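You operate a simulated robot arm through the tools that you are given. There is no shell and no other tool. Be economical: measure what you need, move in short steps, check, and stop when the job is done.

The job below is to be done with a simulated two-armed robot. You get a single attempt, and the scene is never put back.

## Task
Couple the hose to the hose socket and pump the slop drum up to its LOW mark.
Fine: lock lever shut before the hose valve opens; feed pump off, then shut the valve. Where these are worked on the way, their far stop is far enough and under half their travel is too little: hose valve.

It is judged by the outcome, as a careful person would: the job done as asked, and still so three seconds after it is handed in. It fails if anything else is knocked over, pushed out of place, dropped, spilled or broken.

## Robot
Two 7-joint arms with two-finger parallel grippers on one trunk, on a base that drives. Base frame: it is fixed to the floor where the robot stands at the start and does not move with it; the origin is under the middle of the robot, x ahead of it, y to its left, z up. Lengths are in mm, angles in degrees, forces in N, time in s.
The left shoulder is at the start at [50, 165, 1080], the right one opposite. With the tool pointing down near the work surface each hand reaches from about 100 to 660 mm from the robot's upright axis, wherever it stands, measured 20 degrees to its own side. Places, roughly: hose lock lever [600, -200, 800]; hose socket bore [600, -100, 800]; hose valve [500, -200, 800]; local pump switch [700, -1400, 900]; slop drum [500, 200, 300]. Payload 3.91 kg a hand.
Tool frame (each hand has its own): the origin (TCP) lies between the finger pads and is the grasp point; the fingertips stand 30 mm ahead of it; z points along the fingers, y is the line along which they close. Largest opening 110 mm; finger width 20, thickness 10; the body of the gripper, 48 by 112 mm, starts 55 mm behind the TCP.
Orientation is told as [roll, pitch, yaw] about the base's x, y, z axes, in that order, counted from this pose: with the fingers straight down and closing along the base's y, the tool's x points along the base's -x, its y along +y and its z along -z.

## Interface
- The arms move only by the tool jog_arm. It takes "left_targets", "right_targets" or both (then of equal length, played together; a hand with none holds still); each is a list of rows, each a list of 3 entries, a list of its own where there are three numbers: the shift along the tool's x, y, z in cm, then the turn, a rotation vector about the tool's x, y, z in degrees, then the gripper command, from -1 (fully open) to 1 (shut), values between in proportion. In form: [[[tx, ty, tz], [ax, ay, az], fingers], ...]. A call has 1 to 20 rows; each row shifts and turns the commanded pose from where the row before left it, along the tool's axes as they then stand. Each row takes 0.2 s and may step no farther than 50 mm and 8.6 degrees from the row before; otherwise, or with a gripper value out of range, the whole call is refused. A pose out of reach is approached as far as the arm can. The call stops where the force on the tool passes 90 N (or 10 N more than at its start, if that is more) or the arm is blocked; 0.2 s more then pass. Each finger travels about 45 mm/s and halts on what it meets, pressing with about 24 N; the grip force reading is that of the motor and also rises with nothing between the fingers. The clock runs only during rows and for 0.2 s after the last one: add rows that do not move to give the fingers time. It gives the time, the measured TCP pose, the force on the tool (base axes), the opening and the grip force at its end, in the units of the frame above (readings bear some noise), with the torque about the TCP (base axes, N m) and any sound that the robot's microphone picked up.
- Cameras (640 x 400 px; columns grow to the right, rows downward): "scene" is now at [108, -12.1, 1233.2]; the picture's right is [-0.13, -0.99, 0.00], its down [-0.71, 0.09, -0.70] and it looks along [0.69, -0.09, -0.71] (base axes); focal length 252 px, centre (320, 200). "left" rides on the left gripper at [72, -17, -103] in its tool frame; the picture's right is [0.23, 0.97, 0.00], its down [-0.76, 0.18, -0.62] and it looks along [-0.61, 0.14, 0.78] (tool axes); focal length 222 px, centre (320, 200). "right" rides on the right gripper at [72, 17, -103] in its tool frame; the picture's right is [-0.23, 0.97, 0.00], its down [-0.76, -0.18, -0.62] and it looks along [-0.61, -0.14, 0.78] (tool axes); focal length 222 px, centre (320, 200). There is no depth. A picture from a camera that has moved, and an enlarged one, comes with that camera's place and axes in the base frame and with its lens.
- snapshot(camera): a new picture of that camera. The clock stands still meanwhile.
- slide_trunk(by): slides the trunk up (or, below 0, down) by that many mm; the arms and the scene camera ride with it, the base frame stays. It gives what a move gives, with no picture.
- roll_base(legs): drives the robot by 1 to 6 legs, each [ahead, left, turn to the left] in mm, mm and degrees, along the robot's own axes; the way and the turn of a leg run together, so that a leg with both is an arc; at most 1500 mm and 180 degrees a leg. The arms and the cameras ride along, it lands a little off, and it stops where it bumps. It gives what a move gives.
- aim_head(pan, tilt): turns the head with the scene camera to pan (to the left, within 80 degrees either way) and tilt (down, from -29 to 69), counted from straight ahead of the robot. It gives what a move gives.
- enlarge(camera, box): a new picture of the part [left, top, right, bottom] of that camera's present view, enlarged. The clock stands still meanwhile.
- close_job(): hands the job in; it is judged then, once.

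Go step by step. Nothing tells you exact positions but the pictures and the camera data: compare them with the known pose of the tool, close in by small moves and look again before you grip or let go. The budget is 120 turns and 100 pictures, counting those below and the enlarged ones. Unless the task says otherwise, let go and move clear before handing in.

The tools are called after "Request:" as a command line: name --argument value ..., lists and objects as JSON in quotes. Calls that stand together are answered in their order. jog_arm: Moves the arms, as the interface text tells. Its arguments: {"type":"object","properties":{"left_targets":{"type":"array","items":{"type":"array"}},"right_targets":{"type":"array","items":{"type":"array"}}},"required":[]} The other tools are called the same way: slide_trunk (by) slides the trunk up or down; roll_base (legs) drives the base; aim_head (pan, tilt) turns the head that bears the scene camera; snapshot (camera) takes a picture; enlarge (camera, box) takes an enlarged picture of a part of a camera's view; close_job () hands the job in.

At the start:

```text
t: 0.0
left_tcp_pos: [479.7, 28.9, 977.4]
left_tcp_rot: [0.0, 0.0, 0.1]
left_force: [-0.3, -0.7, -0.5]
left_moment: [-0.01, 0.07, -0.01]
left_finger_gap: 109.7
left_finger_force: 0.2
right_tcp_pos: [325.8, -326.4, 966.5]
right_tcp_rot: [0.0, 0.0, 0.0]
right_force: [0.5, 0.4, -0.6]
right_moment: [0.0, 0.02, -0.01]
right_finger_gap: 110.2
right_finger_force: 0.1
trunk travel left (down, up): [-300.0, 203.0]
robot x, y, heading: [-0.2, 0.2, -0.0]
head pan, tilt: [-7.3, 45.5]
```

scene: 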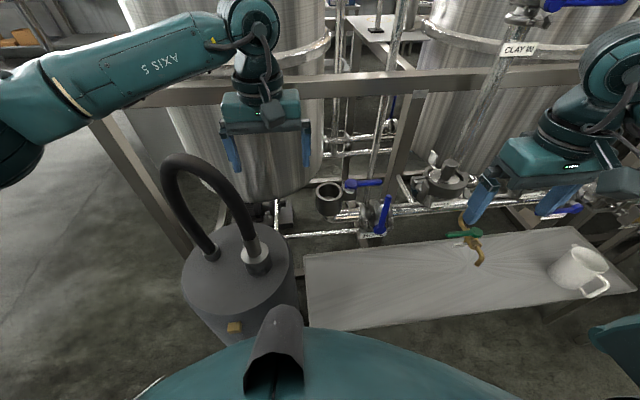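
right: 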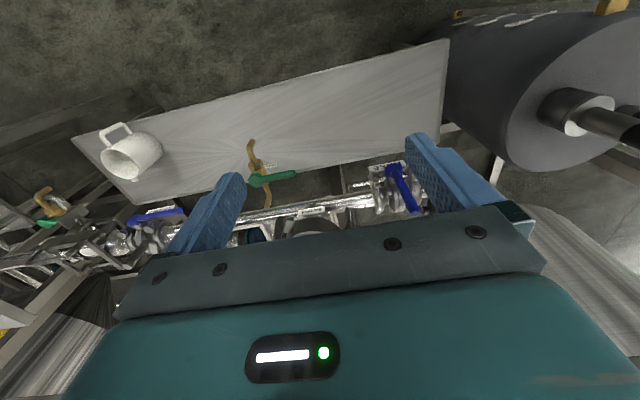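
left: 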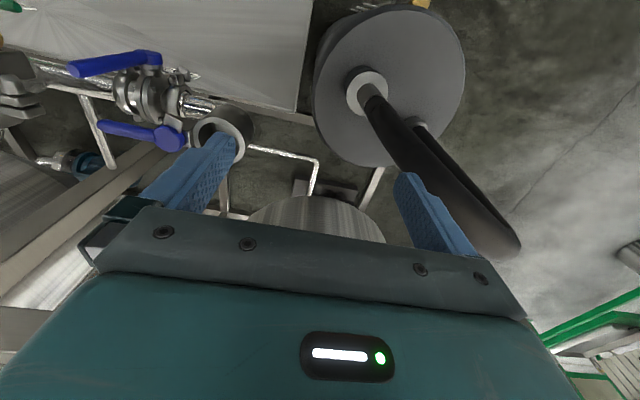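

I see the drum with a hose stowed in it, the socket with two blue levers near it, and a bench with a cup. I'll look closer at the details first.

Request:
enlarge --camera "scene" --box '[260, 130, 500, 280]'

Request:
enlarge --camera "scene" --box '[140, 140, 330, 350]'

Request:
enlarge --camera "left" --box '[40, 0, 520, 260]'

```text
2.67 times, centred on (380, 205) of scene
camera zoom: at [108.0, -12.1, 1233.2], right [-0.13, -0.99, 0.0], down [-0.71, 0.09, -0.7], along [0.69, -0.09, -0.71], focal length 672 px, centre (160, 187)
```

zoom: 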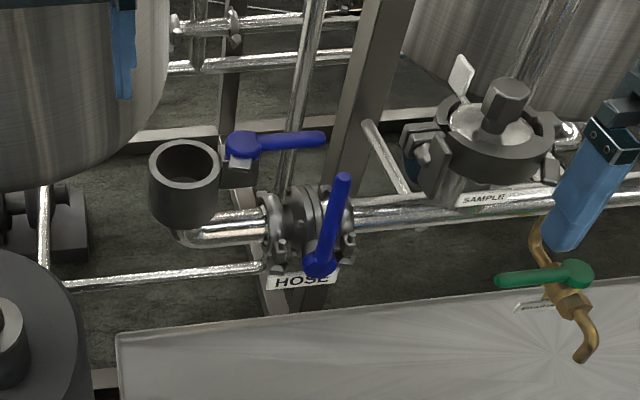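

```text
1.90 times, centred on (235, 245) of scene
camera zoom: at [108.0, -12.1, 1233.2], right [-0.13, -0.99, 0.0], down [-0.71, 0.09, -0.7], along [0.69, -0.09, -0.71], focal length 480 px, centre (482, 114)
```

zoom: 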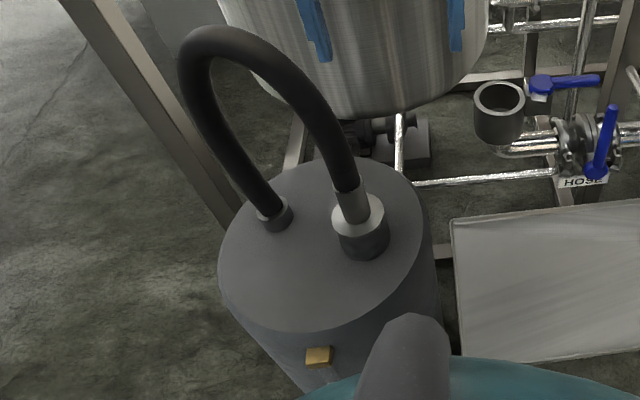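

```text
1.33 times, centred on (280, 130) of left
camera zoom: at [407.2, 11.3, 1079.9], right [-0.23, 0.97, 0.0], down [0.76, 0.18, 0.62], along [0.61, 0.14, -0.78], focal length 296 px, centre (373, 293)
```

zoom: 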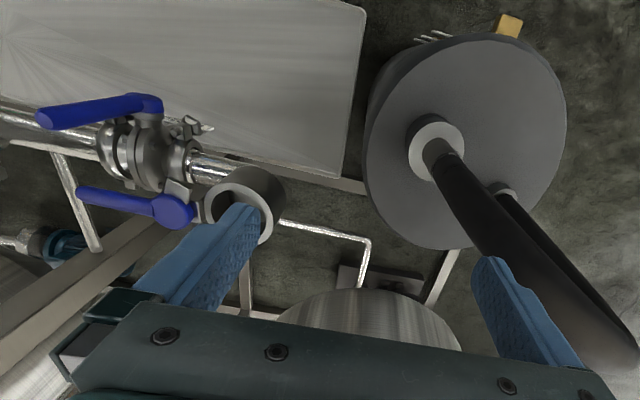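

The plug is around (476,105,~680) and the socket around (536,-85,824), facing up. I'll look for the drum's level marks, and look around for the pump switch.

Request:
enlarge --camera "right" --box '[420, 0, 640, 180]'

Request:
aim_head --pan -65 --tilt 20

Request:
snapshot --camera "scene"

```text
2.22 times, centred on (530, 90) of right
camera zoom: at [253.2, -309.2, 1068.3], right [0.23, 0.97, 0.0], down [0.76, -0.18, 0.62], along [0.61, -0.14, -0.78], focal length 494 px, centre (-147, 444)
```

zoom: 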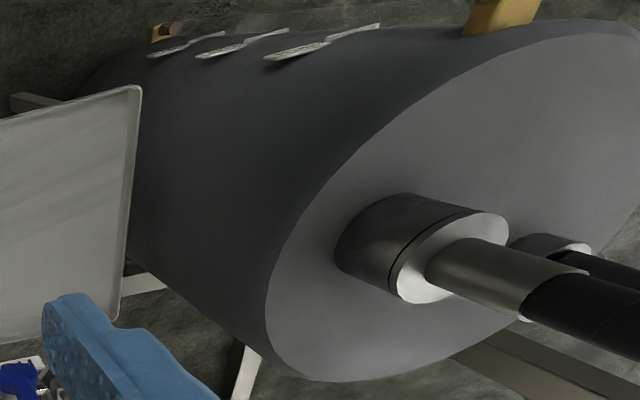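

```text
t: 1.3
left_tcp_pos: [478.5, 28.6, 977.6]
left_tcp_rot: [0.0, 0.1, 0.0]
left_force: [0.2, -0.6, 0.0]
left_moment: [0.02, 0.02, -0.03]
left_finger_gap: 109.9
left_finger_force: 0.1
right_tcp_pos: [325.8, -326.9, 965.5]
right_tcp_rot: [0.0, -0.1, 0.1]
right_force: [0.4, -0.8, 0.1]
right_moment: [-0.02, -0.01, 0.01]
right_finger_gap: 109.5
right_finger_force: 0.0
trunk travel left (down, up): [-300.0, 203.0]
robot x, y, heading: [-4.7, 2.1, -0.2]
head pan, tilt: [-65.0, 20.0]
```

```text
92 pictures are left
camera scene: at [67.2, -86.3, 1272.6], right [-0.91, -0.42, 0.0], down [-0.14, 0.31, -0.94], along [0.4, -0.85, -0.34], focal length 252 px, centre (320, 200)
```

scene: 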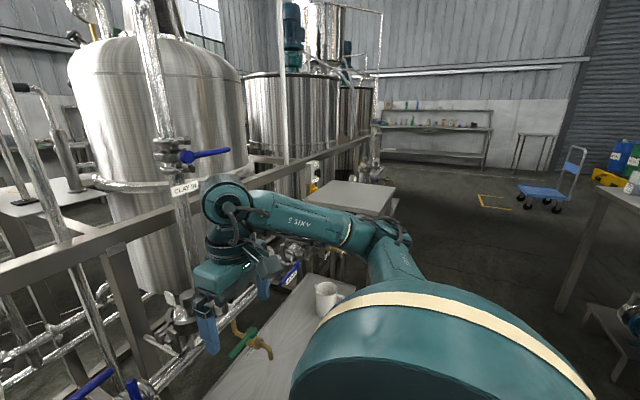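

The marks are on the drum's near side. I'll bring the left hand back and tilt it about 60° so it can take the plug's ferrule from the front, and turn the head to watch.

Request:
jog_arm --left_targets '[[[3.3, 2.5, 2.5], [0, 0, 0], -1], [[3.3, 2.5, 2.5], [0, 0, 0], -1], [[3.3, 2.5, 2.5], [0, 0, 0], -1], [[0, 0, 0], [0, -8.57, 0], -1], [[0, 0, 0], [0, -8.57, 0], -1], [[0, 0, 0], [0, -8.57, 0], -1], [[0, 0, 0], [0, -8.57, 0], -1], [[0, 0, 0], [0, -8.57, 0], -1], [[0, 0, 0], [0, -8.57, 0], -1], [[0, 0, 0], [0, -8.57, 0], -1]]'

Request:
aim_head --pan 5 --tilt 50

Request:
snapshot --camera "scene"

Request:
snapshot --camera "left"

```text
t: 3.5
left_tcp_pos: [384.2, 100.3, 901.9]
left_tcp_rot: [-0.1, -60.1, 0.0]
left_force: [0.1, -0.6, -0.4]
left_moment: [-0.01, -0.03, -0.04]
left_finger_gap: 110.0
left_finger_force: 0.0
left hand out of reach, approached as far as the arm can: row 10
right_tcp_pos: [326.0, -326.9, 966.7]
right_tcp_rot: [-0.1, 0.0, 0.1]
right_force: [0.0, -0.2, -0.4]
right_moment: [-0.03, -0.03, 0.0]
right_finger_gap: 110.2
right_finger_force: 0.0
trunk travel left (down, up): [-300.0, 203.0]
robot x, y, heading: [1.2, -1.1, -0.2]
head pan, tilt: [-65.0, 20.0]
```

```text
t: 4.9
left_tcp_pos: [383.8, 102.2, 901.9]
left_tcp_rot: [0.0, -59.9, 0.0]
left_force: [-0.1, 0.4, -0.7]
left_moment: [0.02, 0.04, -0.01]
left_finger_gap: 110.0
left_finger_force: 0.1
right_tcp_pos: [325.9, -324.7, 967.2]
right_tcp_rot: [0.0, 0.0, 0.1]
right_force: [-0.1, 0.4, 0.2]
right_moment: [0.01, 0.0, -0.01]
right_finger_gap: 109.7
right_finger_force: 0.0
trunk travel left (down, up): [-300.0, 203.0]
robot x, y, heading: [-0.4, 2.9, 0.2]
head pan, tilt: [5.0, 50.0]
```

```text
91 pictures are left
camera scene: at [104.5, 4.8, 1227.0], right [0.09, -1.0, 0.0], down [-0.76, -0.07, -0.64], along [0.64, 0.06, -0.77], focal length 252 px, centre (320, 200)
```

scene: 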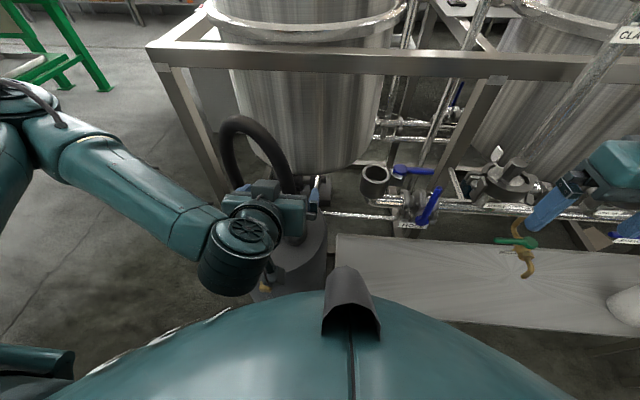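

```text
90 pictures are left
camera left: at [257.7, 84.1, 889.4], right [-0.11, 0.97, -0.2], down [-0.16, 0.18, 0.97], along [0.98, 0.14, 0.13], focal length 222 px, centre (320, 200)
```

left: 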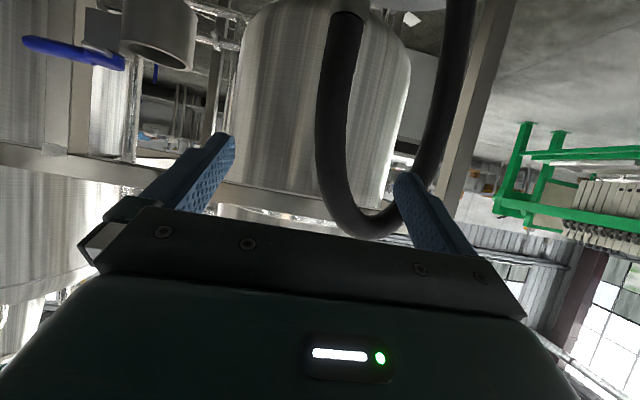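

The hose base is at about (476,104,750). I'll lower the left hand in front of it.

Request:
jog_arm --left_targets '[[[3.7, 0, 2.15], [0, 0, 0], -0.7], [[3.7, 0.1, 2.15], [0, 0, 0], -0.7], [[3.7, 0.1, 2.15], [0, 0, 0], -0.7], [[3.7, 0, 2.15], [0, 0, 0], -0.7]]'

Request:
snapshot --camera "left"

Request:
snapshot --camera "scene"

```text
t: 5.9
left_tcp_pos: [383.5, 76.2, 747.6]
left_tcp_rot: [0.3, -59.9, 0.0]
left_force: [0.6, -0.6, 0.2]
left_moment: [0.01, 0.0, 0.04]
left_finger_gap: 93.4
left_finger_force: 0.1
left hand out of reach, approached as far as the arm can: row 3, 4
right_tcp_pos: [327.0, -326.3, 967.8]
right_tcp_rot: [0.0, 0.0, 0.0]
right_force: [-0.5, -0.4, 0.7]
right_moment: [0.02, 0.01, -0.01]
right_finger_gap: 109.9
right_finger_force: 0.0
trunk travel left (down, up): [-300.0, 203.0]
robot x, y, heading: [-0.6, -1.0, 0.0]
head pan, tilt: [5.0, 50.0]
```

```text
89 pictures are left
camera left: at [257.1, 57.0, 736.2], right [-0.12, 0.97, -0.19], down [-0.16, 0.17, 0.97], along [0.98, 0.15, 0.13], focal length 222 px, centre (320, 200)
```

left: 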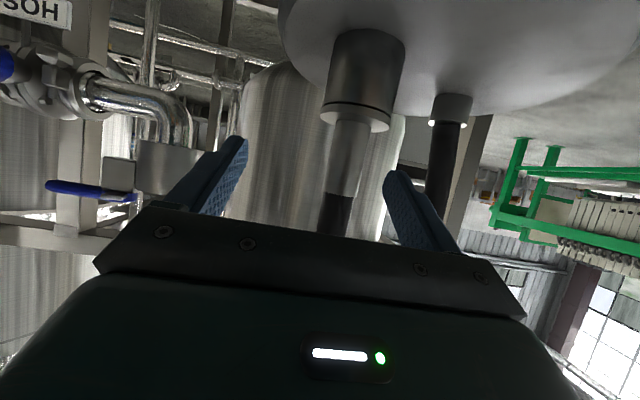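

```text
88 pictures are left
camera scene: at [104.6, 4.7, 1227.1], right [0.09, -1.0, 0.0], down [-0.76, -0.07, -0.64], along [0.64, 0.06, -0.77], focal length 252 px, centre (320, 200)
```

scene: 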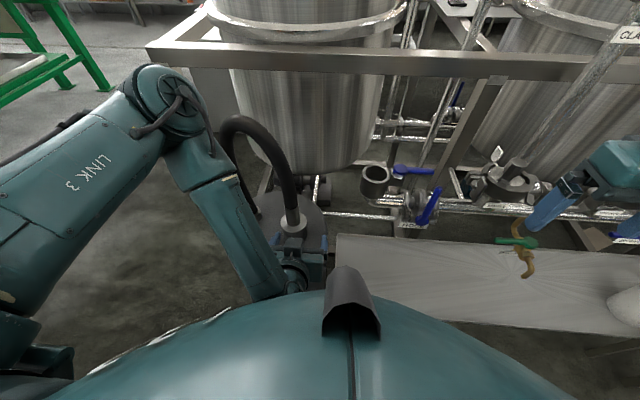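

The arm is cramped close to the body. I'll back the base up by 130 mm so the left hand has room.

Request:
roll_base --legs '[[-130, 0, 0]]'

Request:
slide_trunk --by -60

```text
t: 7.2
left_tcp_pos: [254.1, 74.3, 748.2]
left_tcp_rot: [0.3, -60.0, -0.1]
left_force: [0.0, 0.1, 0.4]
left_moment: [0.02, -0.02, 0.01]
left_finger_gap: 93.5
left_finger_force: 0.1
right_tcp_pos: [197.0, -326.1, 965.1]
right_tcp_rot: [-0.1, 0.0, -0.1]
right_force: [0.4, -0.7, 0.6]
right_moment: [0.0, 0.0, 0.02]
right_finger_gap: 110.1
right_finger_force: 0.0
trunk travel left (down, up): [-300.0, 203.0]
robot x, y, heading: [-127.9, 0.5, 0.1]
head pan, tilt: [5.0, 50.0]
```

```text
t: 8.2
left_tcp_pos: [253.1, 75.1, 688.1]
left_tcp_rot: [0.3, -59.9, 0.0]
left_force: [-0.8, -0.6, -0.1]
left_moment: [0.03, -0.01, -0.05]
left_finger_gap: 93.8
left_finger_force: 0.0
right_tcp_pos: [195.6, -326.7, 905.9]
right_tcp_rot: [-0.1, 0.0, -0.1]
right_force: [1.2, -0.3, 0.0]
right_moment: [0.02, 0.02, 0.02]
right_finger_gap: 110.1
right_finger_force: 0.0
trunk travel left (down, up): [-240.0, 263.0]
robot x, y, heading: [-132.1, -0.1, -0.2]
head pan, tilt: [5.0, 50.0]
```

Request:
jog_arm --left_targets '[[[-2.5, 0.4, 2.2], [0, 0, 0], -0.7], [[-2.5, 0.4, 2.2], [0, 0, 0], -0.7], [[-2.5, 0.4, 2.2], [0, 0, 0], -0.7], [[-2.5, 0.4, 2.2], [0, 0, 0], -0.7]]'

Request:
snapshot --camera "left"

```text
t: 9.2
left_tcp_pos: [379.8, 90.3, 730.0]
left_tcp_rot: [0.4, -59.8, 0.0]
left_force: [0.5, -0.1, 0.5]
left_moment: [-0.03, 0.0, 0.01]
left_finger_gap: 93.5
left_finger_force: 0.1
right_tcp_pos: [196.9, -325.2, 906.6]
right_tcp_rot: [0.0, 0.0, -0.1]
right_force: [0.4, -0.3, -0.8]
right_moment: [0.02, -0.03, -0.02]
right_finger_gap: 109.8
right_finger_force: 0.0
trunk travel left (down, up): [-240.0, 263.0]
robot x, y, heading: [-124.8, 0.5, 0.1]
head pan, tilt: [5.0, 50.0]
```

```text
87 pictures are left
camera left: at [254.1, 72.7, 719.2], right [-0.12, 0.97, -0.19], down [-0.16, 0.17, 0.97], along [0.98, 0.14, 0.13], focal length 222 px, centre (320, 200)
```

left: 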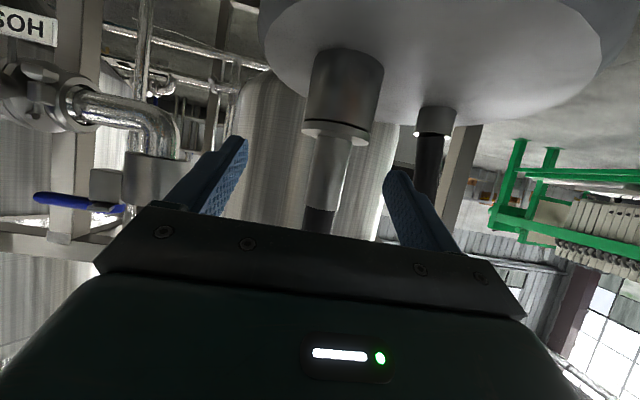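

The ferrule is centred at about (478,106), spanning z 686–755. I'll advance straddling it.

Request:
jog_arm --left_targets '[[[-1.52, 0.52, 2.97], [0, 0, 0], -0.7], [[-1.52, 0.52, 2.97], [0, 0, 0], -0.7], [[-1.52, 0.52, 2.97], [0, 0, 0], -0.7]]'

Request:
snapshot --camera "left"

Request:
enlarge --camera "scene" --box '[200, 80, 400, 280]'

```text
t: 10.0
left_tcp_pos: [478.5, 107.4, 724.6]
left_tcp_rot: [0.2, -59.8, -0.1]
left_force: [-0.4, 0.1, 0.3]
left_moment: [0.0, 0.04, 0.0]
left_finger_gap: 93.3
left_finger_force: 0.1
right_tcp_pos: [197.7, -325.5, 907.2]
right_tcp_rot: [0.0, 0.0, 0.0]
right_force: [-0.2, -0.2, -0.6]
right_moment: [0.03, -0.02, -0.03]
right_finger_gap: 110.1
right_finger_force: 0.0
trunk travel left (down, up): [-240.0, 263.0]
robot x, y, heading: [-131.3, -1.2, -0.2]
head pan, tilt: [5.0, 50.0]
```

```text
86 pictures are left
camera left: at [353.4, 89.5, 713.0], right [-0.12, 0.97, -0.19], down [-0.16, 0.18, 0.97], along [0.98, 0.14, 0.13], focal length 222 px, centre (320, 200)
```

left: 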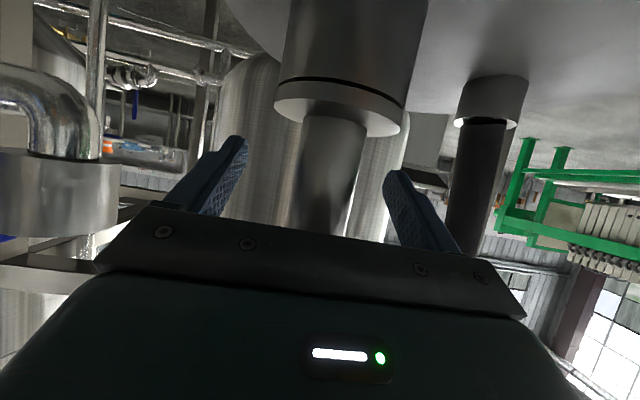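

```text
2.00 times, centred on (300, 180) of scene
camera zoom: at [-24.5, 4.8, 1167.0], right [0.09, -1.0, 0.0], down [-0.76, -0.07, -0.64], along [0.64, 0.06, -0.77], focal length 504 px, centre (360, 240)
```

zoom: 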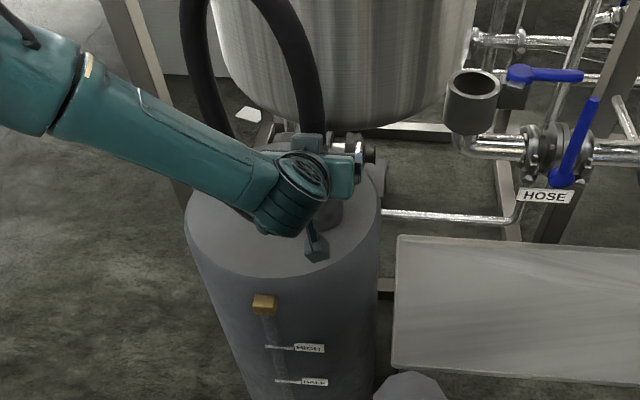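

The fingers straddle the ferrule. I'll close them.

Request:
jog_arm --left_targets '[[[0, 0, 0], [0, 0, 0], 1], [[0, 0, 0], [0, 0, 0], 1], [[0, 0, 0], [0, 0, 0], 1], [[0, 0, 0], [0, 0, 0], 1], [[0, 0, 0], [0, 0, 0], 1], [[0, 0, 0], [0, 0, 0], 1]]'

Request:
snapshot --camera "left"

```text
t: 11.4
left_tcp_pos: [478.7, 108.4, 724.4]
left_tcp_rot: [0.2, -59.9, 0.0]
left_force: [1.3, 3.4, 0.1]
left_moment: [0.14, -0.03, -0.02]
left_finger_gap: 35.8
left_finger_force: 24.5
right_tcp_pos: [195.4, -326.9, 906.9]
right_tcp_rot: [-0.1, 0.0, -0.1]
right_force: [1.1, 0.1, 0.1]
right_moment: [0.01, 0.02, 0.03]
right_finger_gap: 110.2
right_finger_force: 0.1
trunk travel left (down, up): [-240.0, 263.0]
robot x, y, heading: [-130.0, 2.2, -0.0]
head pan, tilt: [5.0, 50.0]
```

```text
84 pictures are left
camera left: at [353.3, 89.9, 713.0], right [-0.12, 0.97, -0.19], down [-0.16, 0.17, 0.97], along [0.98, 0.15, 0.13], focal length 222 px, centre (320, 200)
```

left: 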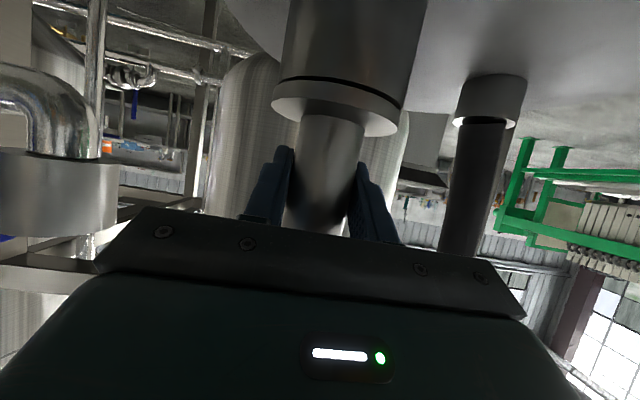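

Gripped at 36 mm. I'll lift straight up.

Request:
jog_arm --left_targets '[[[-1.73, 0, -1.0], [0, 0, 0], 1], [[-1.73, 0, -1.0], [0, 0, 0], 1], [[-1.73, 0, -1.0], [0, 0, 0], 1], [[-1.73, 0, -1.0], [0, 0, 0], 1], [[-1.73, 0, -1.0], [0, 0, 0], 1]]'

Request:
snapshot --camera "left"

Request:
snapshot --camera "scene"

```text
t: 12.6
left_tcp_pos: [478.9, 105.9, 824.4]
left_tcp_rot: [0.3, -59.8, -0.1]
left_force: [0.6, 0.0, -3.9]
left_moment: [0.02, -0.01, -0.03]
left_finger_gap: 35.3
left_finger_force: 23.8
right_tcp_pos: [197.1, -326.1, 907.2]
right_tcp_rot: [-0.1, 0.0, -0.1]
right_force: [1.0, -0.8, -0.2]
right_moment: [0.01, -0.02, 0.0]
right_finger_gap: 109.8
right_finger_force: 0.1
trunk travel left (down, up): [-240.0, 263.0]
robot x, y, heading: [-135.8, 0.8, 0.0]
head pan, tilt: [5.0, 50.0]
```

```text
83 pictures are left
camera left: at [353.7, 88.6, 812.9], right [-0.12, 0.97, -0.19], down [-0.16, 0.18, 0.97], along [0.98, 0.14, 0.13], focal length 222 px, centre (320, 200)
```

left: 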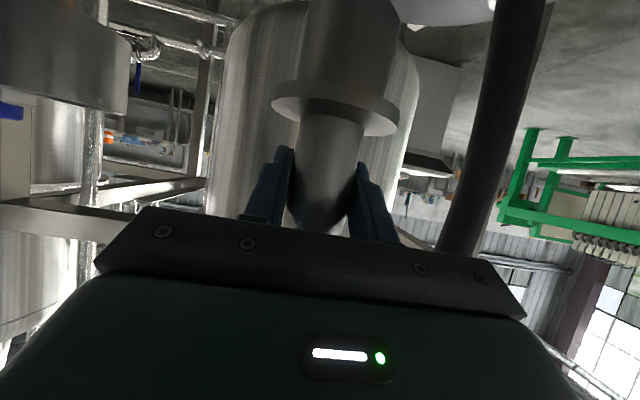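

```text
82 pictures are left
camera scene: at [-24.3, 4.8, 1167.0], right [0.09, -1.0, 0.0], down [-0.76, -0.07, -0.64], along [0.64, 0.06, -0.77], focal length 252 px, centre (320, 200)
```

scene: 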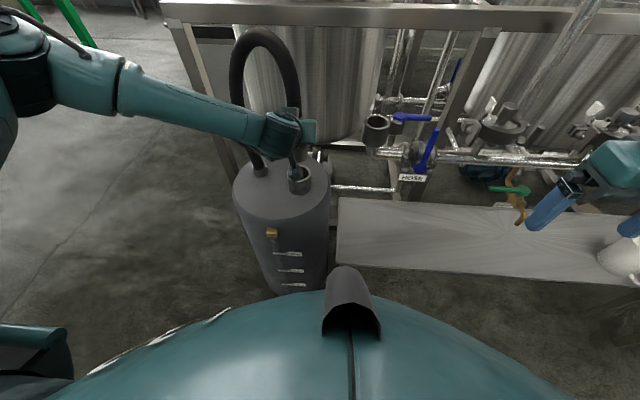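

Request:
enlarge --camera "scene" --box '[220, 90, 460, 300]'

Request:
snapshot --camera "right"

```text
1.90 times, centred on (340, 195) of scene
camera zoom: at [-24.3, 4.8, 1167.0], right [0.09, -1.0, 0.0], down [-0.76, -0.07, -0.64], along [0.64, 0.06, -0.77], focal length 480 px, centre (282, 210)
```

zoom: 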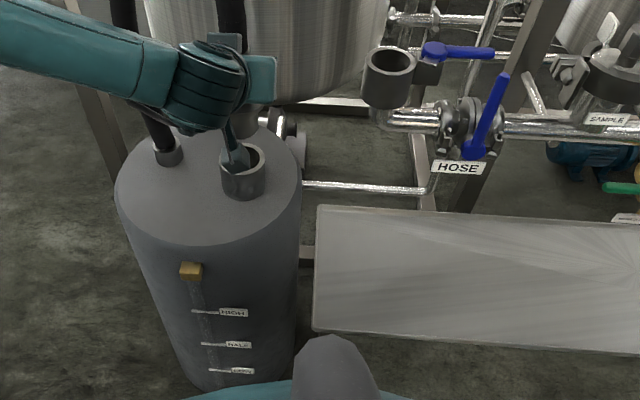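

```text
80 pictures are left
camera right: at [124.0, -309.4, 1008.2], right [0.23, 0.97, 0.0], down [0.76, -0.18, 0.62], along [0.61, -0.14, -0.78], focal length 222 px, centre (320, 200)
```

right: 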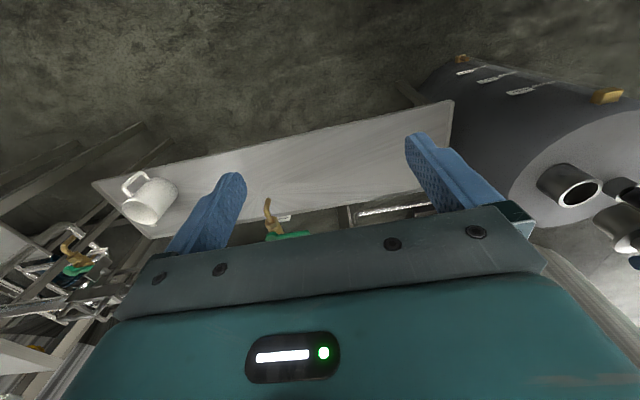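

Request:
enlarge --camera "right" --box '[480, 40, 640, 280]'

```text
1.67 times, centred on (560, 160) of right
camera zoom: at [124.0, -309.4, 1008.2], right [0.23, 0.97, 0.0], down [0.76, -0.18, 0.62], along [0.61, -0.14, -0.78], focal length 370 px, centre (-80, 267)
```

zoom: 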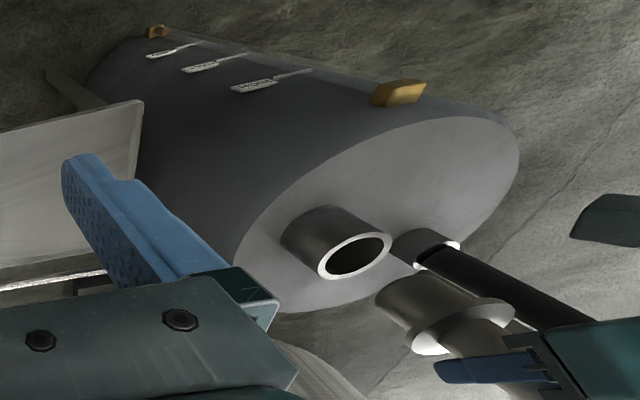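

Plug nose is about 90 mm below the TCP; the socket rim I place at about (542,-86,806). I'll lift to z≈930 and carry the plug across above the socket.

Request:
jog_arm --left_targets '[[[-3.06, 0, -1.77], [0, 0, 0], 1], [[-3.06, 0, -1.77], [0, 0, 0], 1], [[-3.06, 0, -1.77], [0, 0, 0], 1], [[-0.4, -2.4, 0.69], [0, 0, 0], 1], [[-0.4, -2.4, 0.69], [0, 0, 0], 1], [[-0.4, -2.4, 0.69], [0, 0, 0], 1], [[-0.4, -2.4, 0.69], [0, 0, 0], 1], [[-0.4, -2.4, 0.69], [0, 0, 0], 1], [[-0.4, -2.4, 0.69], [0, 0, 0], 1], [[-0.4, -2.4, 0.69], [0, 0, 0], 1], [[0, 0, 0], [0, 0, 0], 1]]'

Request:
aim_head --pan -8 --tilt 35

Request:
snapshot --camera "scene"

Request:
snapshot --camera "left"

```text
t: 15.0
left_tcp_pos: [537.2, -62.9, 930.1]
left_tcp_rot: [0.3, -59.8, -0.1]
left_force: [0.3, 0.3, -4.8]
left_moment: [-0.07, -0.01, -0.03]
left_finger_gap: 35.3
left_finger_force: 24.5
right_tcp_pos: [196.3, -325.4, 906.0]
right_tcp_rot: [0.0, -0.1, -0.1]
right_force: [0.3, 0.2, 0.1]
right_moment: [-0.01, -0.01, -0.01]
right_finger_gap: 110.2
right_finger_force: 0.1
trunk travel left (down, up): [-240.0, 263.0]
robot x, y, heading: [-128.2, 1.8, 0.1]
head pan, tilt: [5.0, 50.0]
```

```text
t: 15.7
left_tcp_pos: [537.0, -62.0, 929.3]
left_tcp_rot: [0.4, -59.8, -0.1]
left_force: [-0.5, 0.6, -4.6]
left_moment: [0.01, 0.0, -0.01]
left_finger_gap: 35.6
left_finger_force: 24.1
right_tcp_pos: [196.0, -326.0, 907.0]
right_tcp_rot: [0.0, 0.1, -0.2]
right_force: [0.0, -0.4, 0.2]
right_moment: [0.0, 0.01, -0.03]
right_finger_gap: 110.0
right_finger_force: 0.0
trunk travel left (down, up): [-240.0, 263.0]
robot x, y, heading: [-126.2, -3.9, -0.4]
head pan, tilt: [-8.0, 35.0]
```

```text
78 pictures are left
camera scene: at [-13.7, -14.2, 1188.6], right [-0.14, -0.99, 0.0], down [-0.57, 0.08, -0.82], along [0.81, -0.11, -0.57], focal length 252 px, centre (320, 200)
```

scene: 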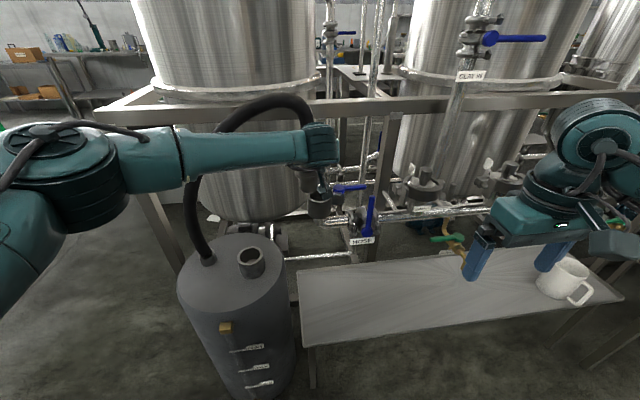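

```text
77 pictures are left
camera left: at [411.5, -79.9, 918.4], right [-0.12, 0.97, -0.19], down [-0.16, 0.17, 0.97], along [0.98, 0.14, 0.13], focal length 222 px, centre (320, 200)
```

left: 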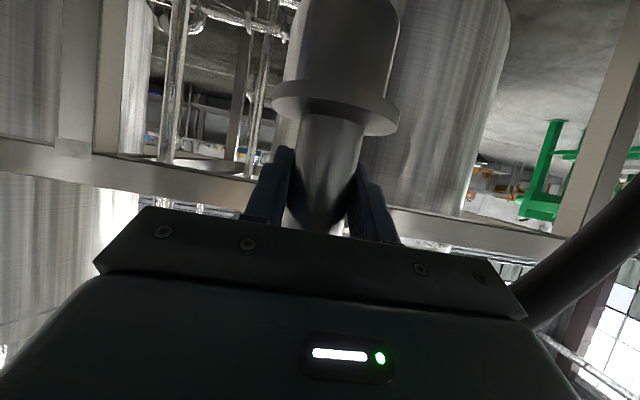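

I need a side view of plug and socket, so I'll raise and tilt the right hand to use its camera.

Request:
jog_arm --right_targets '[[[-3.5, 2, 0], [0, -8.5, 0], -1], [[-3.5, 2, 0], [0, -8.5, 0], -1], [[-3, 2, 0], [0, -8.5, 0], -1], [[-2, 2, 0], [0, -8.5, 0], -1], [[0, 0, 0], [0, -8.5, 0], -1], [[0, 0, 0], [0, -8.5, 0], -1]]'

Request:
snapshot --camera "right"

Request:
enlarge --camera "scene" --box '[280, 120, 420, 250]'

```text
t: 17.1
left_tcp_pos: [537.4, -62.7, 929.6]
left_tcp_rot: [0.3, -59.8, -0.1]
left_force: [0.6, 0.2, -3.9]
left_moment: [0.0, 0.01, 0.0]
left_finger_gap: 35.7
left_finger_force: 24.4
right_tcp_pos: [312.8, -246.2, 929.0]
right_tcp_rot: [0.0, -51.1, 0.0]
right_force: [0.0, -0.1, -0.4]
right_moment: [0.0, 0.01, -0.02]
right_finger_gap: 110.0
right_finger_force: 0.0
trunk travel left (down, up): [-240.0, 263.0]
robot x, y, heading: [-124.8, -3.9, -0.2]
head pan, tilt: [-8.0, 35.0]
```

```text
76 pictures are left
camera right: at [186.5, -229.3, 935.9], right [0.14, 0.97, 0.18], down [-0.01, -0.18, 0.98], along [0.99, -0.14, -0.02], focal length 222 px, centre (320, 200)
```

right: 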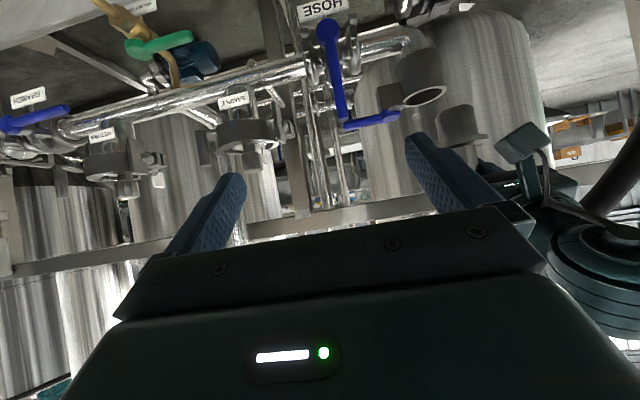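

```text
3.08 times, centred on (350, 185) of scene
camera zoom: at [-13.8, -14.3, 1188.7], right [-0.14, -0.99, 0.0], down [-0.57, 0.08, -0.82], along [0.81, -0.11, -0.57], focal length 775 px, centre (228, 246)
```

zoom: 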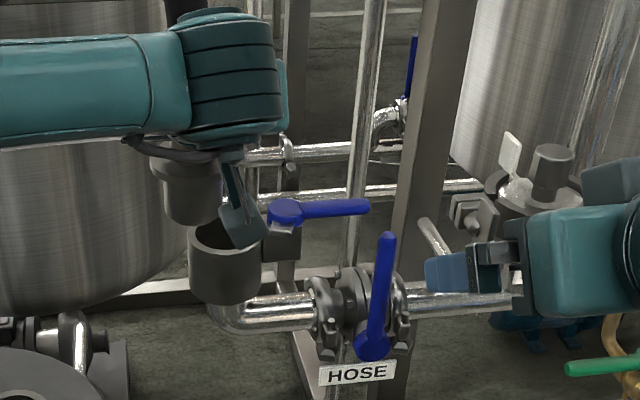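

Request:
enlarge --camera "right" --box '[300, 0, 520, 180]'

```text
2.22 times, centred on (410, 90) of right
camera zoom: at [186.5, -229.3, 935.9], right [0.14, 0.97, 0.18], down [-0.01, -0.18, 0.98], along [0.99, -0.14, -0.02], focal length 494 px, centre (120, 444)
```

zoom: 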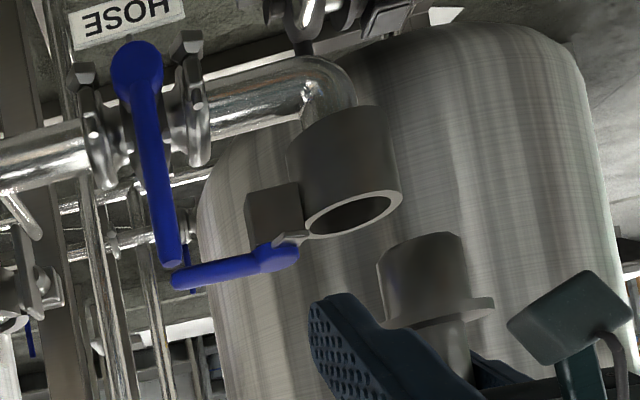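

Relative to the plug, the rim sits about 31 mm further right and ~8 mm further ahead, 28 mm below the nose. I'll move the plug above it and recheck with both cameras.

Request:
jog_arm --left_targets '[[[0.15, -1.5, 0.55], [0, 0, 0], 1], [[0.15, -1.5, 0.55], [0, 0, 0], 1], [[0, 0, 0], [0, 0, 0], 1]]'

Request:
enlarge --camera "right" --box '[340, 20, 480, 150]'

Request:
enlarge --camera "scene" --box '[280, 140, 380, 240]'

```text
t: 17.9
left_tcp_pos: [544.3, -92.3, 921.7]
left_tcp_rot: [0.3, -59.8, -0.1]
left_force: [-0.6, 0.7, -4.7]
left_moment: [-0.04, 0.01, 0.0]
left_finger_gap: 35.8
left_finger_force: 23.7
right_tcp_pos: [312.9, -245.7, 928.1]
right_tcp_rot: [0.0, -51.0, -0.2]
right_force: [-0.3, 1.1, -0.2]
right_moment: [0.02, 0.01, -0.01]
right_finger_gap: 110.0
right_finger_force: 0.0
trunk travel left (down, up): [-240.0, 263.0]
robot x, y, heading: [-128.7, -0.4, -0.0]
head pan, tilt: [-8.0, 35.0]
```

```text
3.08 times, centred on (410, 85) of right
camera zoom: at [186.6, -229.3, 936.0], right [0.14, 0.97, 0.18], down [0.0, -0.18, 0.98], along [0.99, -0.14, -0.02], focal length 684 px, centre (43, 554)
```

zoom: 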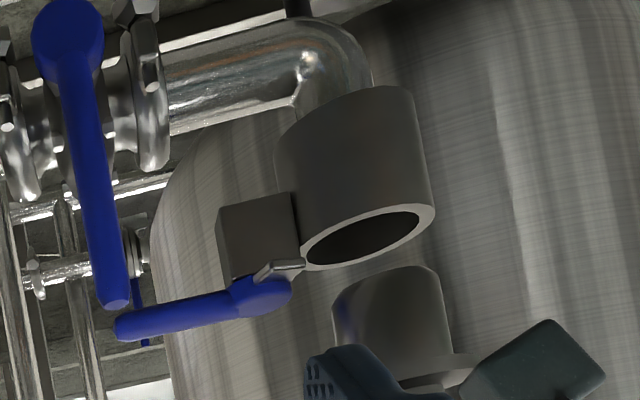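

```text
4.00 times, centred on (330, 190) of scene
camera zoom: at [-13.7, -14.3, 1188.7], right [-0.14, -0.99, 0.0], down [-0.57, 0.08, -0.82], along [0.81, -0.11, -0.57], focal length 1008 px, centre (280, 240)
```

zoom: 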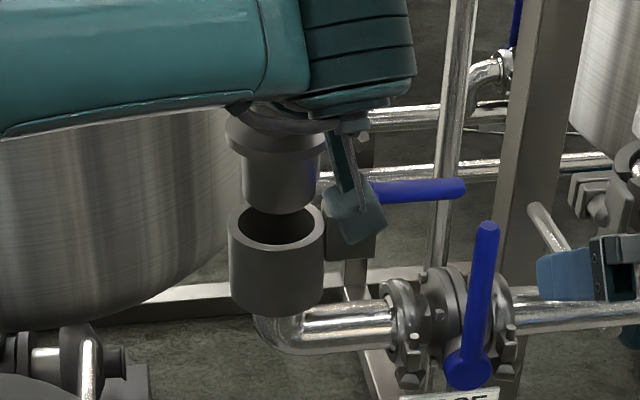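

Lateral offsets hint the socket is up to ~13 mm further ahead. I'll swing the right hand outward and yaw it left for a crossing view before inserting.

Request:
jog_arm --right_targets '[[[0, -4, 0], [0, 0, 0], -1], [[0, -4, 0], [0, 0, 0], -1], [[0, -4, 0], [0, 0, 0], -1], [[0, -3, 0], [-6.6, 0, -5.35], -1], [[0, -1, 0], [-6.6, 0, -5.35], -1], [[0, 0, 0], [-6.6, 0, -5.35], -1], [[0, 0, 0], [-6.6, 0, -5.35], -1], [[0, 0, 0], [-6.6, 0, -5.35], -1], [[0, 0, 0], [-6.6, 0, -5.35], -1]]'

Request:
snapshot --camera "right"

```text
t: 19.9
left_tcp_pos: [545.0, -90.5, 922.6]
left_tcp_rot: [0.2, -59.8, -0.1]
left_force: [-0.1, 0.0, -4.4]
left_moment: [0.02, 0.04, 0.0]
left_finger_gap: 35.4
left_finger_force: 23.9
right_tcp_pos: [309.6, -292.4, 924.9]
right_tcp_rot: [-0.7, -51.0, 33.2]
right_force: [-0.1, 0.4, -0.2]
right_moment: [0.02, -0.02, 0.03]
right_finger_gap: 110.3
right_finger_force: 0.0
right hand out of reach, approached as far as the arm can: row 6, 7, 8, 9
trunk travel left (down, up): [-240.0, 263.0]
robot x, y, heading: [-128.2, -2.7, -0.0]
head pan, tilt: [-8.0, 35.0]
```

```text
71 pictures are left
camera right: at [194.1, -346.3, 932.4], right [-0.41, 0.9, 0.17], down [0.09, -0.15, 0.99], along [0.91, 0.42, -0.02], focal length 222 px, centre (320, 200)
```

right: 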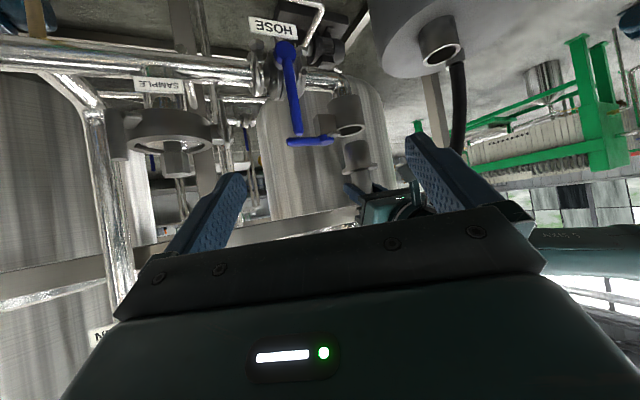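

Request:
enlarge --camera "right" --box '[270, 70, 410, 200]'

```text
3.08 times, centred on (340, 135) of right
camera zoom: at [194.1, -346.3, 932.4], right [-0.41, 0.9, 0.17], down [0.09, -0.15, 0.99], along [0.91, 0.42, -0.02], focal length 684 px, centre (258, 400)
```

zoom: 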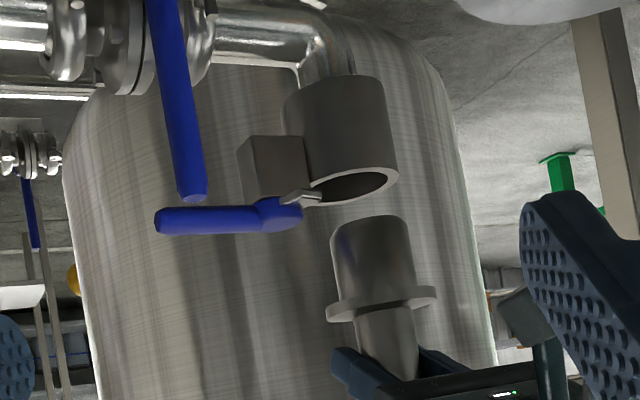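

Both lateral views agree: the socket is ~12 mm further ahead. I'll shift ahead and lower 15 mm, then recheck.

Request:
jog_arm --left_targets '[[[-0.6, 0, 1.04], [0, 0, 0], 1], [[1.3, 0, 0.75], [0, 0, 0], 1], [[0, 0, 0], [0, 0, 0], 1]]'

Request:
enlarge --camera "right" --box '[310, 80, 380, 145]'

Request:
enlarge --camera "scene" --box '[290, 150, 360, 220]'

```text
t: 20.7
left_tcp_pos: [556.0, -91.5, 906.7]
left_tcp_rot: [0.3, -59.8, -0.1]
left_force: [-0.2, -0.2, -4.3]
left_moment: [0.03, 0.04, 0.0]
left_finger_gap: 35.6
left_finger_force: 24.5
right_tcp_pos: [307.7, -292.8, 924.7]
right_tcp_rot: [-0.5, -50.8, 33.0]
right_force: [0.1, -0.7, 0.2]
right_moment: [0.0, 0.01, 0.01]
right_finger_gap: 110.1
right_finger_force: 0.0
trunk travel left (down, up): [-240.0, 263.0]
robot x, y, heading: [-129.8, 1.5, -0.1]
head pan, tilt: [-8.0, 35.0]
```

```text
6.15 times, centred on (345, 112) of right
camera zoom: at [194.2, -346.6, 932.3], right [-0.41, 0.9, 0.17], down [0.09, -0.15, 0.99], along [0.91, 0.42, -0.02], focal length 1367 px, centre (166, 738)
```

zoom: 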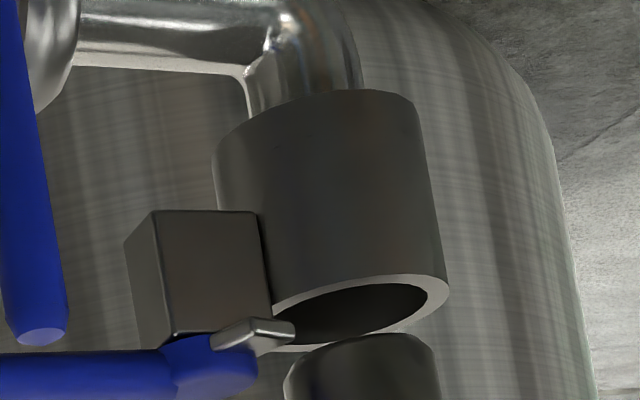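

```text
5.71 times, centred on (325, 185) of scene
camera zoom: at [-13.7, -14.3, 1188.7], right [-0.14, -0.99, 0.0], down [-0.57, 0.08, -0.82], along [0.81, -0.11, -0.57], focal length 1440 px, centre (291, 286)
```

zoom: 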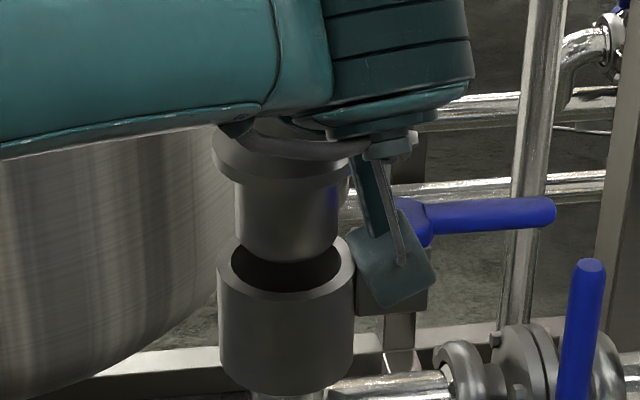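

Nearly aligned: I'll shift −1.3 mm in x, +1 mm in y and lower 22 mm so the nose just enters the bore.

Request:
jog_arm --left_targets '[[[0.065, 0.1, -0.11], [0, 0, 0], 1], [[0.87, 0, 0.5], [0, 0, 0], 1], [[0.52, 0, 0.3], [0, 0, 0], 1], [[0.52, 0, 0.3], [0, 0, 0], 1], [[0, 0, 0], [0, 0, 0], 1]]'

Request:
enlarge --camera "right" --box '[310, 80, 390, 155]'

Request:
enlarge --camera "scene" --box '[290, 150, 360, 220]'

```text
t: 21.9
left_tcp_pos: [556.3, -89.9, 888.7]
left_tcp_rot: [0.3, -60.3, 0.1]
left_force: [9.4, -4.2, 13.9]
left_moment: [-0.21, -0.47, -0.01]
left_finger_gap: 35.7
left_finger_force: 23.6
right_tcp_pos: [308.4, -292.5, 927.0]
right_tcp_rot: [-0.7, -51.0, 33.2]
right_force: [-0.1, 0.6, 0.2]
right_moment: [-0.02, 0.03, -0.02]
right_finger_gap: 109.9
right_finger_force: 0.0
trunk travel left (down, up): [-240.0, 263.0]
robot x, y, heading: [-127.6, -2.0, 0.1]
head pan, tilt: [-8.0, 35.0]
```

```text
5.33 times, centred on (350, 118) of right
camera zoom: at [193.5, -346.8, 932.9], right [-0.41, 0.9, 0.17], down [0.09, -0.15, 0.99], along [0.91, 0.42, -0.02], focal length 1185 px, centre (160, 640)
```

zoom: 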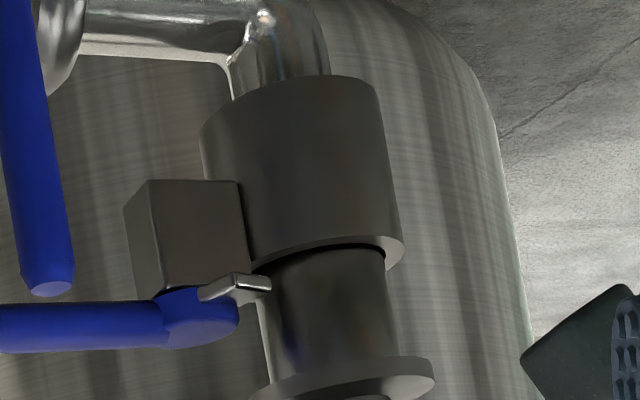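

```text
5.71 times, centred on (325, 185) of scene
camera zoom: at [-14.7, -14.5, 1189.1], right [-0.14, -0.99, 0.0], down [-0.57, 0.08, -0.82], along [0.81, -0.12, -0.57], focal length 1440 px, centre (291, 286)
```

zoom: 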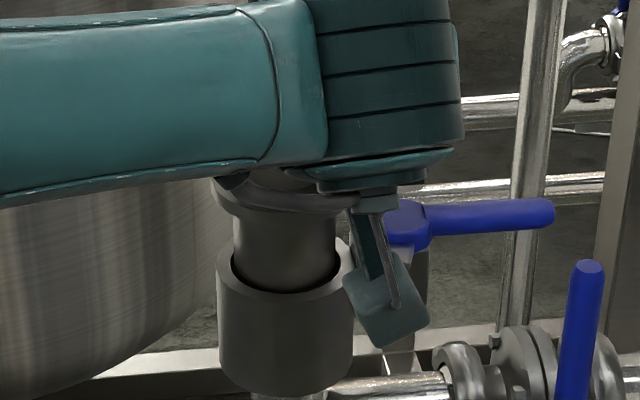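

Contact at the near-left edge of the bore, pushing the plug toward +x, −y. I'll correct that way by a couple of mm and keep lowering.

Request:
jog_arm --left_targets '[[[-0.3, -0.12, -0.0], [0, 0, 0], 1], [[0.2, 0, 0.35], [0, 0, 0], 1], [[0.52, 0, 0.3], [0, 0, 0], 1], [[0.35, 0, 0.2], [0, 0, 0], 1], [[0, 0, 0], [0, 0, 0], 1]]'

```text
t: 23.1
left_tcp_pos: [557.8, -90.5, 872.3]
left_tcp_rot: [0.3, -59.7, -0.1]
left_force: [-7.1, 3.2, -3.8]
left_moment: [0.3, 0.68, -0.02]
left_finger_gap: 35.5
left_finger_force: 24.1
right_tcp_pos: [309.9, -292.4, 925.3]
right_tcp_rot: [-0.5, -50.8, 33.2]
right_force: [0.2, 0.2, -0.1]
right_moment: [0.0, 0.01, 0.0]
right_finger_gap: 109.9
right_finger_force: 0.0
trunk travel left (down, up): [-240.0, 263.0]
robot x, y, heading: [-127.7, -0.0, -0.3]
head pan, tilt: [-8.0, 35.0]
```

The plug is entering freely (lateral force only). I'll ease back 1 mm and push down further.

Request:
jog_arm --left_targets '[[[0.05, 0.05, -0.09], [0, 0, 0], 1], [[0.87, 0, 0.5], [0, 0, 0], 1], [[0.87, 0, 0.5], [0, 0, 0], 1], [[0.52, 0, 0.3], [0, 0, 0], 1], [[0, 0, 0], [0, 0, 0], 1]]'

Request:
enlarge --camera "right" --box '[310, 80, 390, 155]'

```text
t: 24.3
left_tcp_pos: [557.1, -90.9, 847.8]
left_tcp_rot: [0.3, -59.7, -0.1]
left_force: [-2.2, -0.4, -3.7]
left_moment: [-0.02, 0.16, 0.0]
left_finger_gap: 35.5
left_finger_force: 24.3
right_tcp_pos: [309.6, -291.1, 925.5]
right_tcp_rot: [-0.4, -50.9, 33.1]
right_force: [1.1, 0.8, 0.0]
right_moment: [-0.04, 0.01, -0.02]
right_finger_gap: 109.9
right_finger_force: 0.0
trunk travel left (down, up): [-240.0, 263.0]
robot x, y, heading: [-125.7, 0.6, -0.4]
head pan, tilt: [-8.0, 35.0]
```

```text
5.33 times, centred on (350, 118) of right
camera zoom: at [194.1, -346.6, 932.3], right [-0.41, 0.9, 0.17], down [0.09, -0.15, 0.99], along [0.91, 0.42, -0.02], focal length 1185 px, centre (160, 640)
```

zoom: 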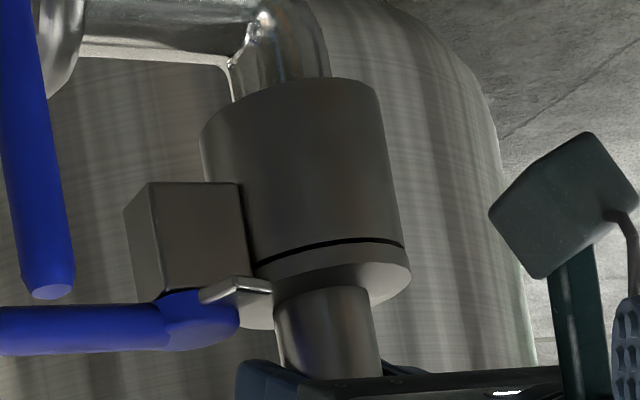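

Only a thin gap is left under the collar. I'll press down the last few millimetres.

Request:
jog_arm --left_targets '[[[0.17, 0, 0.1], [0, 0, 0], 1], [[0.17, 0, 0.1], [0, 0, 0], 1], [[0.17, 0, 0.1], [0, 0, 0], 1], [[0, 0, 0], [0, 0, 0], 1]]'

Request:
enlarge --camera "right" --box '[290, 70, 390, 165]'

Request:
enlarge --camera "scene" --box '[280, 140, 400, 240]'

```text
t: 25.3
left_tcp_pos: [556.5, -91.5, 847.8]
left_tcp_rot: [0.2, -60.3, 0.1]
left_force: [2.3, -4.1, 20.6]
left_moment: [-0.32, 0.1, -0.02]
left_finger_gap: 35.8
left_finger_force: 23.8
right_tcp_pos: [308.5, -292.1, 926.6]
right_tcp_rot: [-0.7, -51.0, 33.2]
right_force: [0.8, -0.4, 0.0]
right_moment: [0.03, 0.0, -0.01]
right_finger_gap: 109.9
right_finger_force: 0.0
trunk travel left (down, up): [-240.0, 263.0]
robot x, y, heading: [-128.2, 0.4, -0.3]
head pan, tilt: [-8.0, 35.0]
```

```text
4.21 times, centred on (340, 118) of right
camera zoom: at [192.6, -346.6, 933.4], right [-0.41, 0.9, 0.17], down [0.09, -0.15, 0.99], along [0.91, 0.42, -0.02], focal length 935 px, centre (236, 547)
```

zoom: 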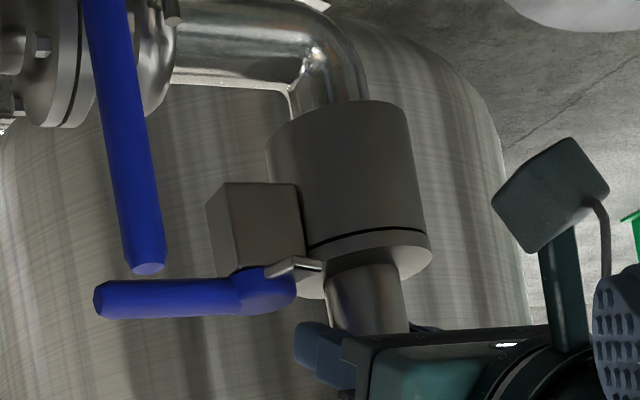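

```text
4.00 times, centred on (340, 190) of scene
camera zoom: at [-15.9, -14.2, 1189.3], right [-0.14, -0.99, 0.0], down [-0.57, 0.08, -0.82], along [0.81, -0.12, -0.57], focal length 1008 px, centre (240, 240)
```

zoom: 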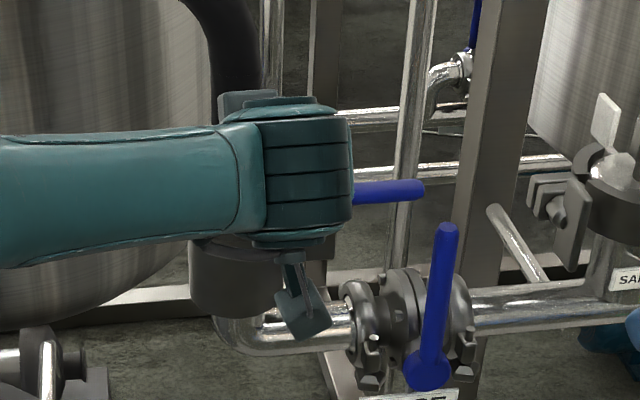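

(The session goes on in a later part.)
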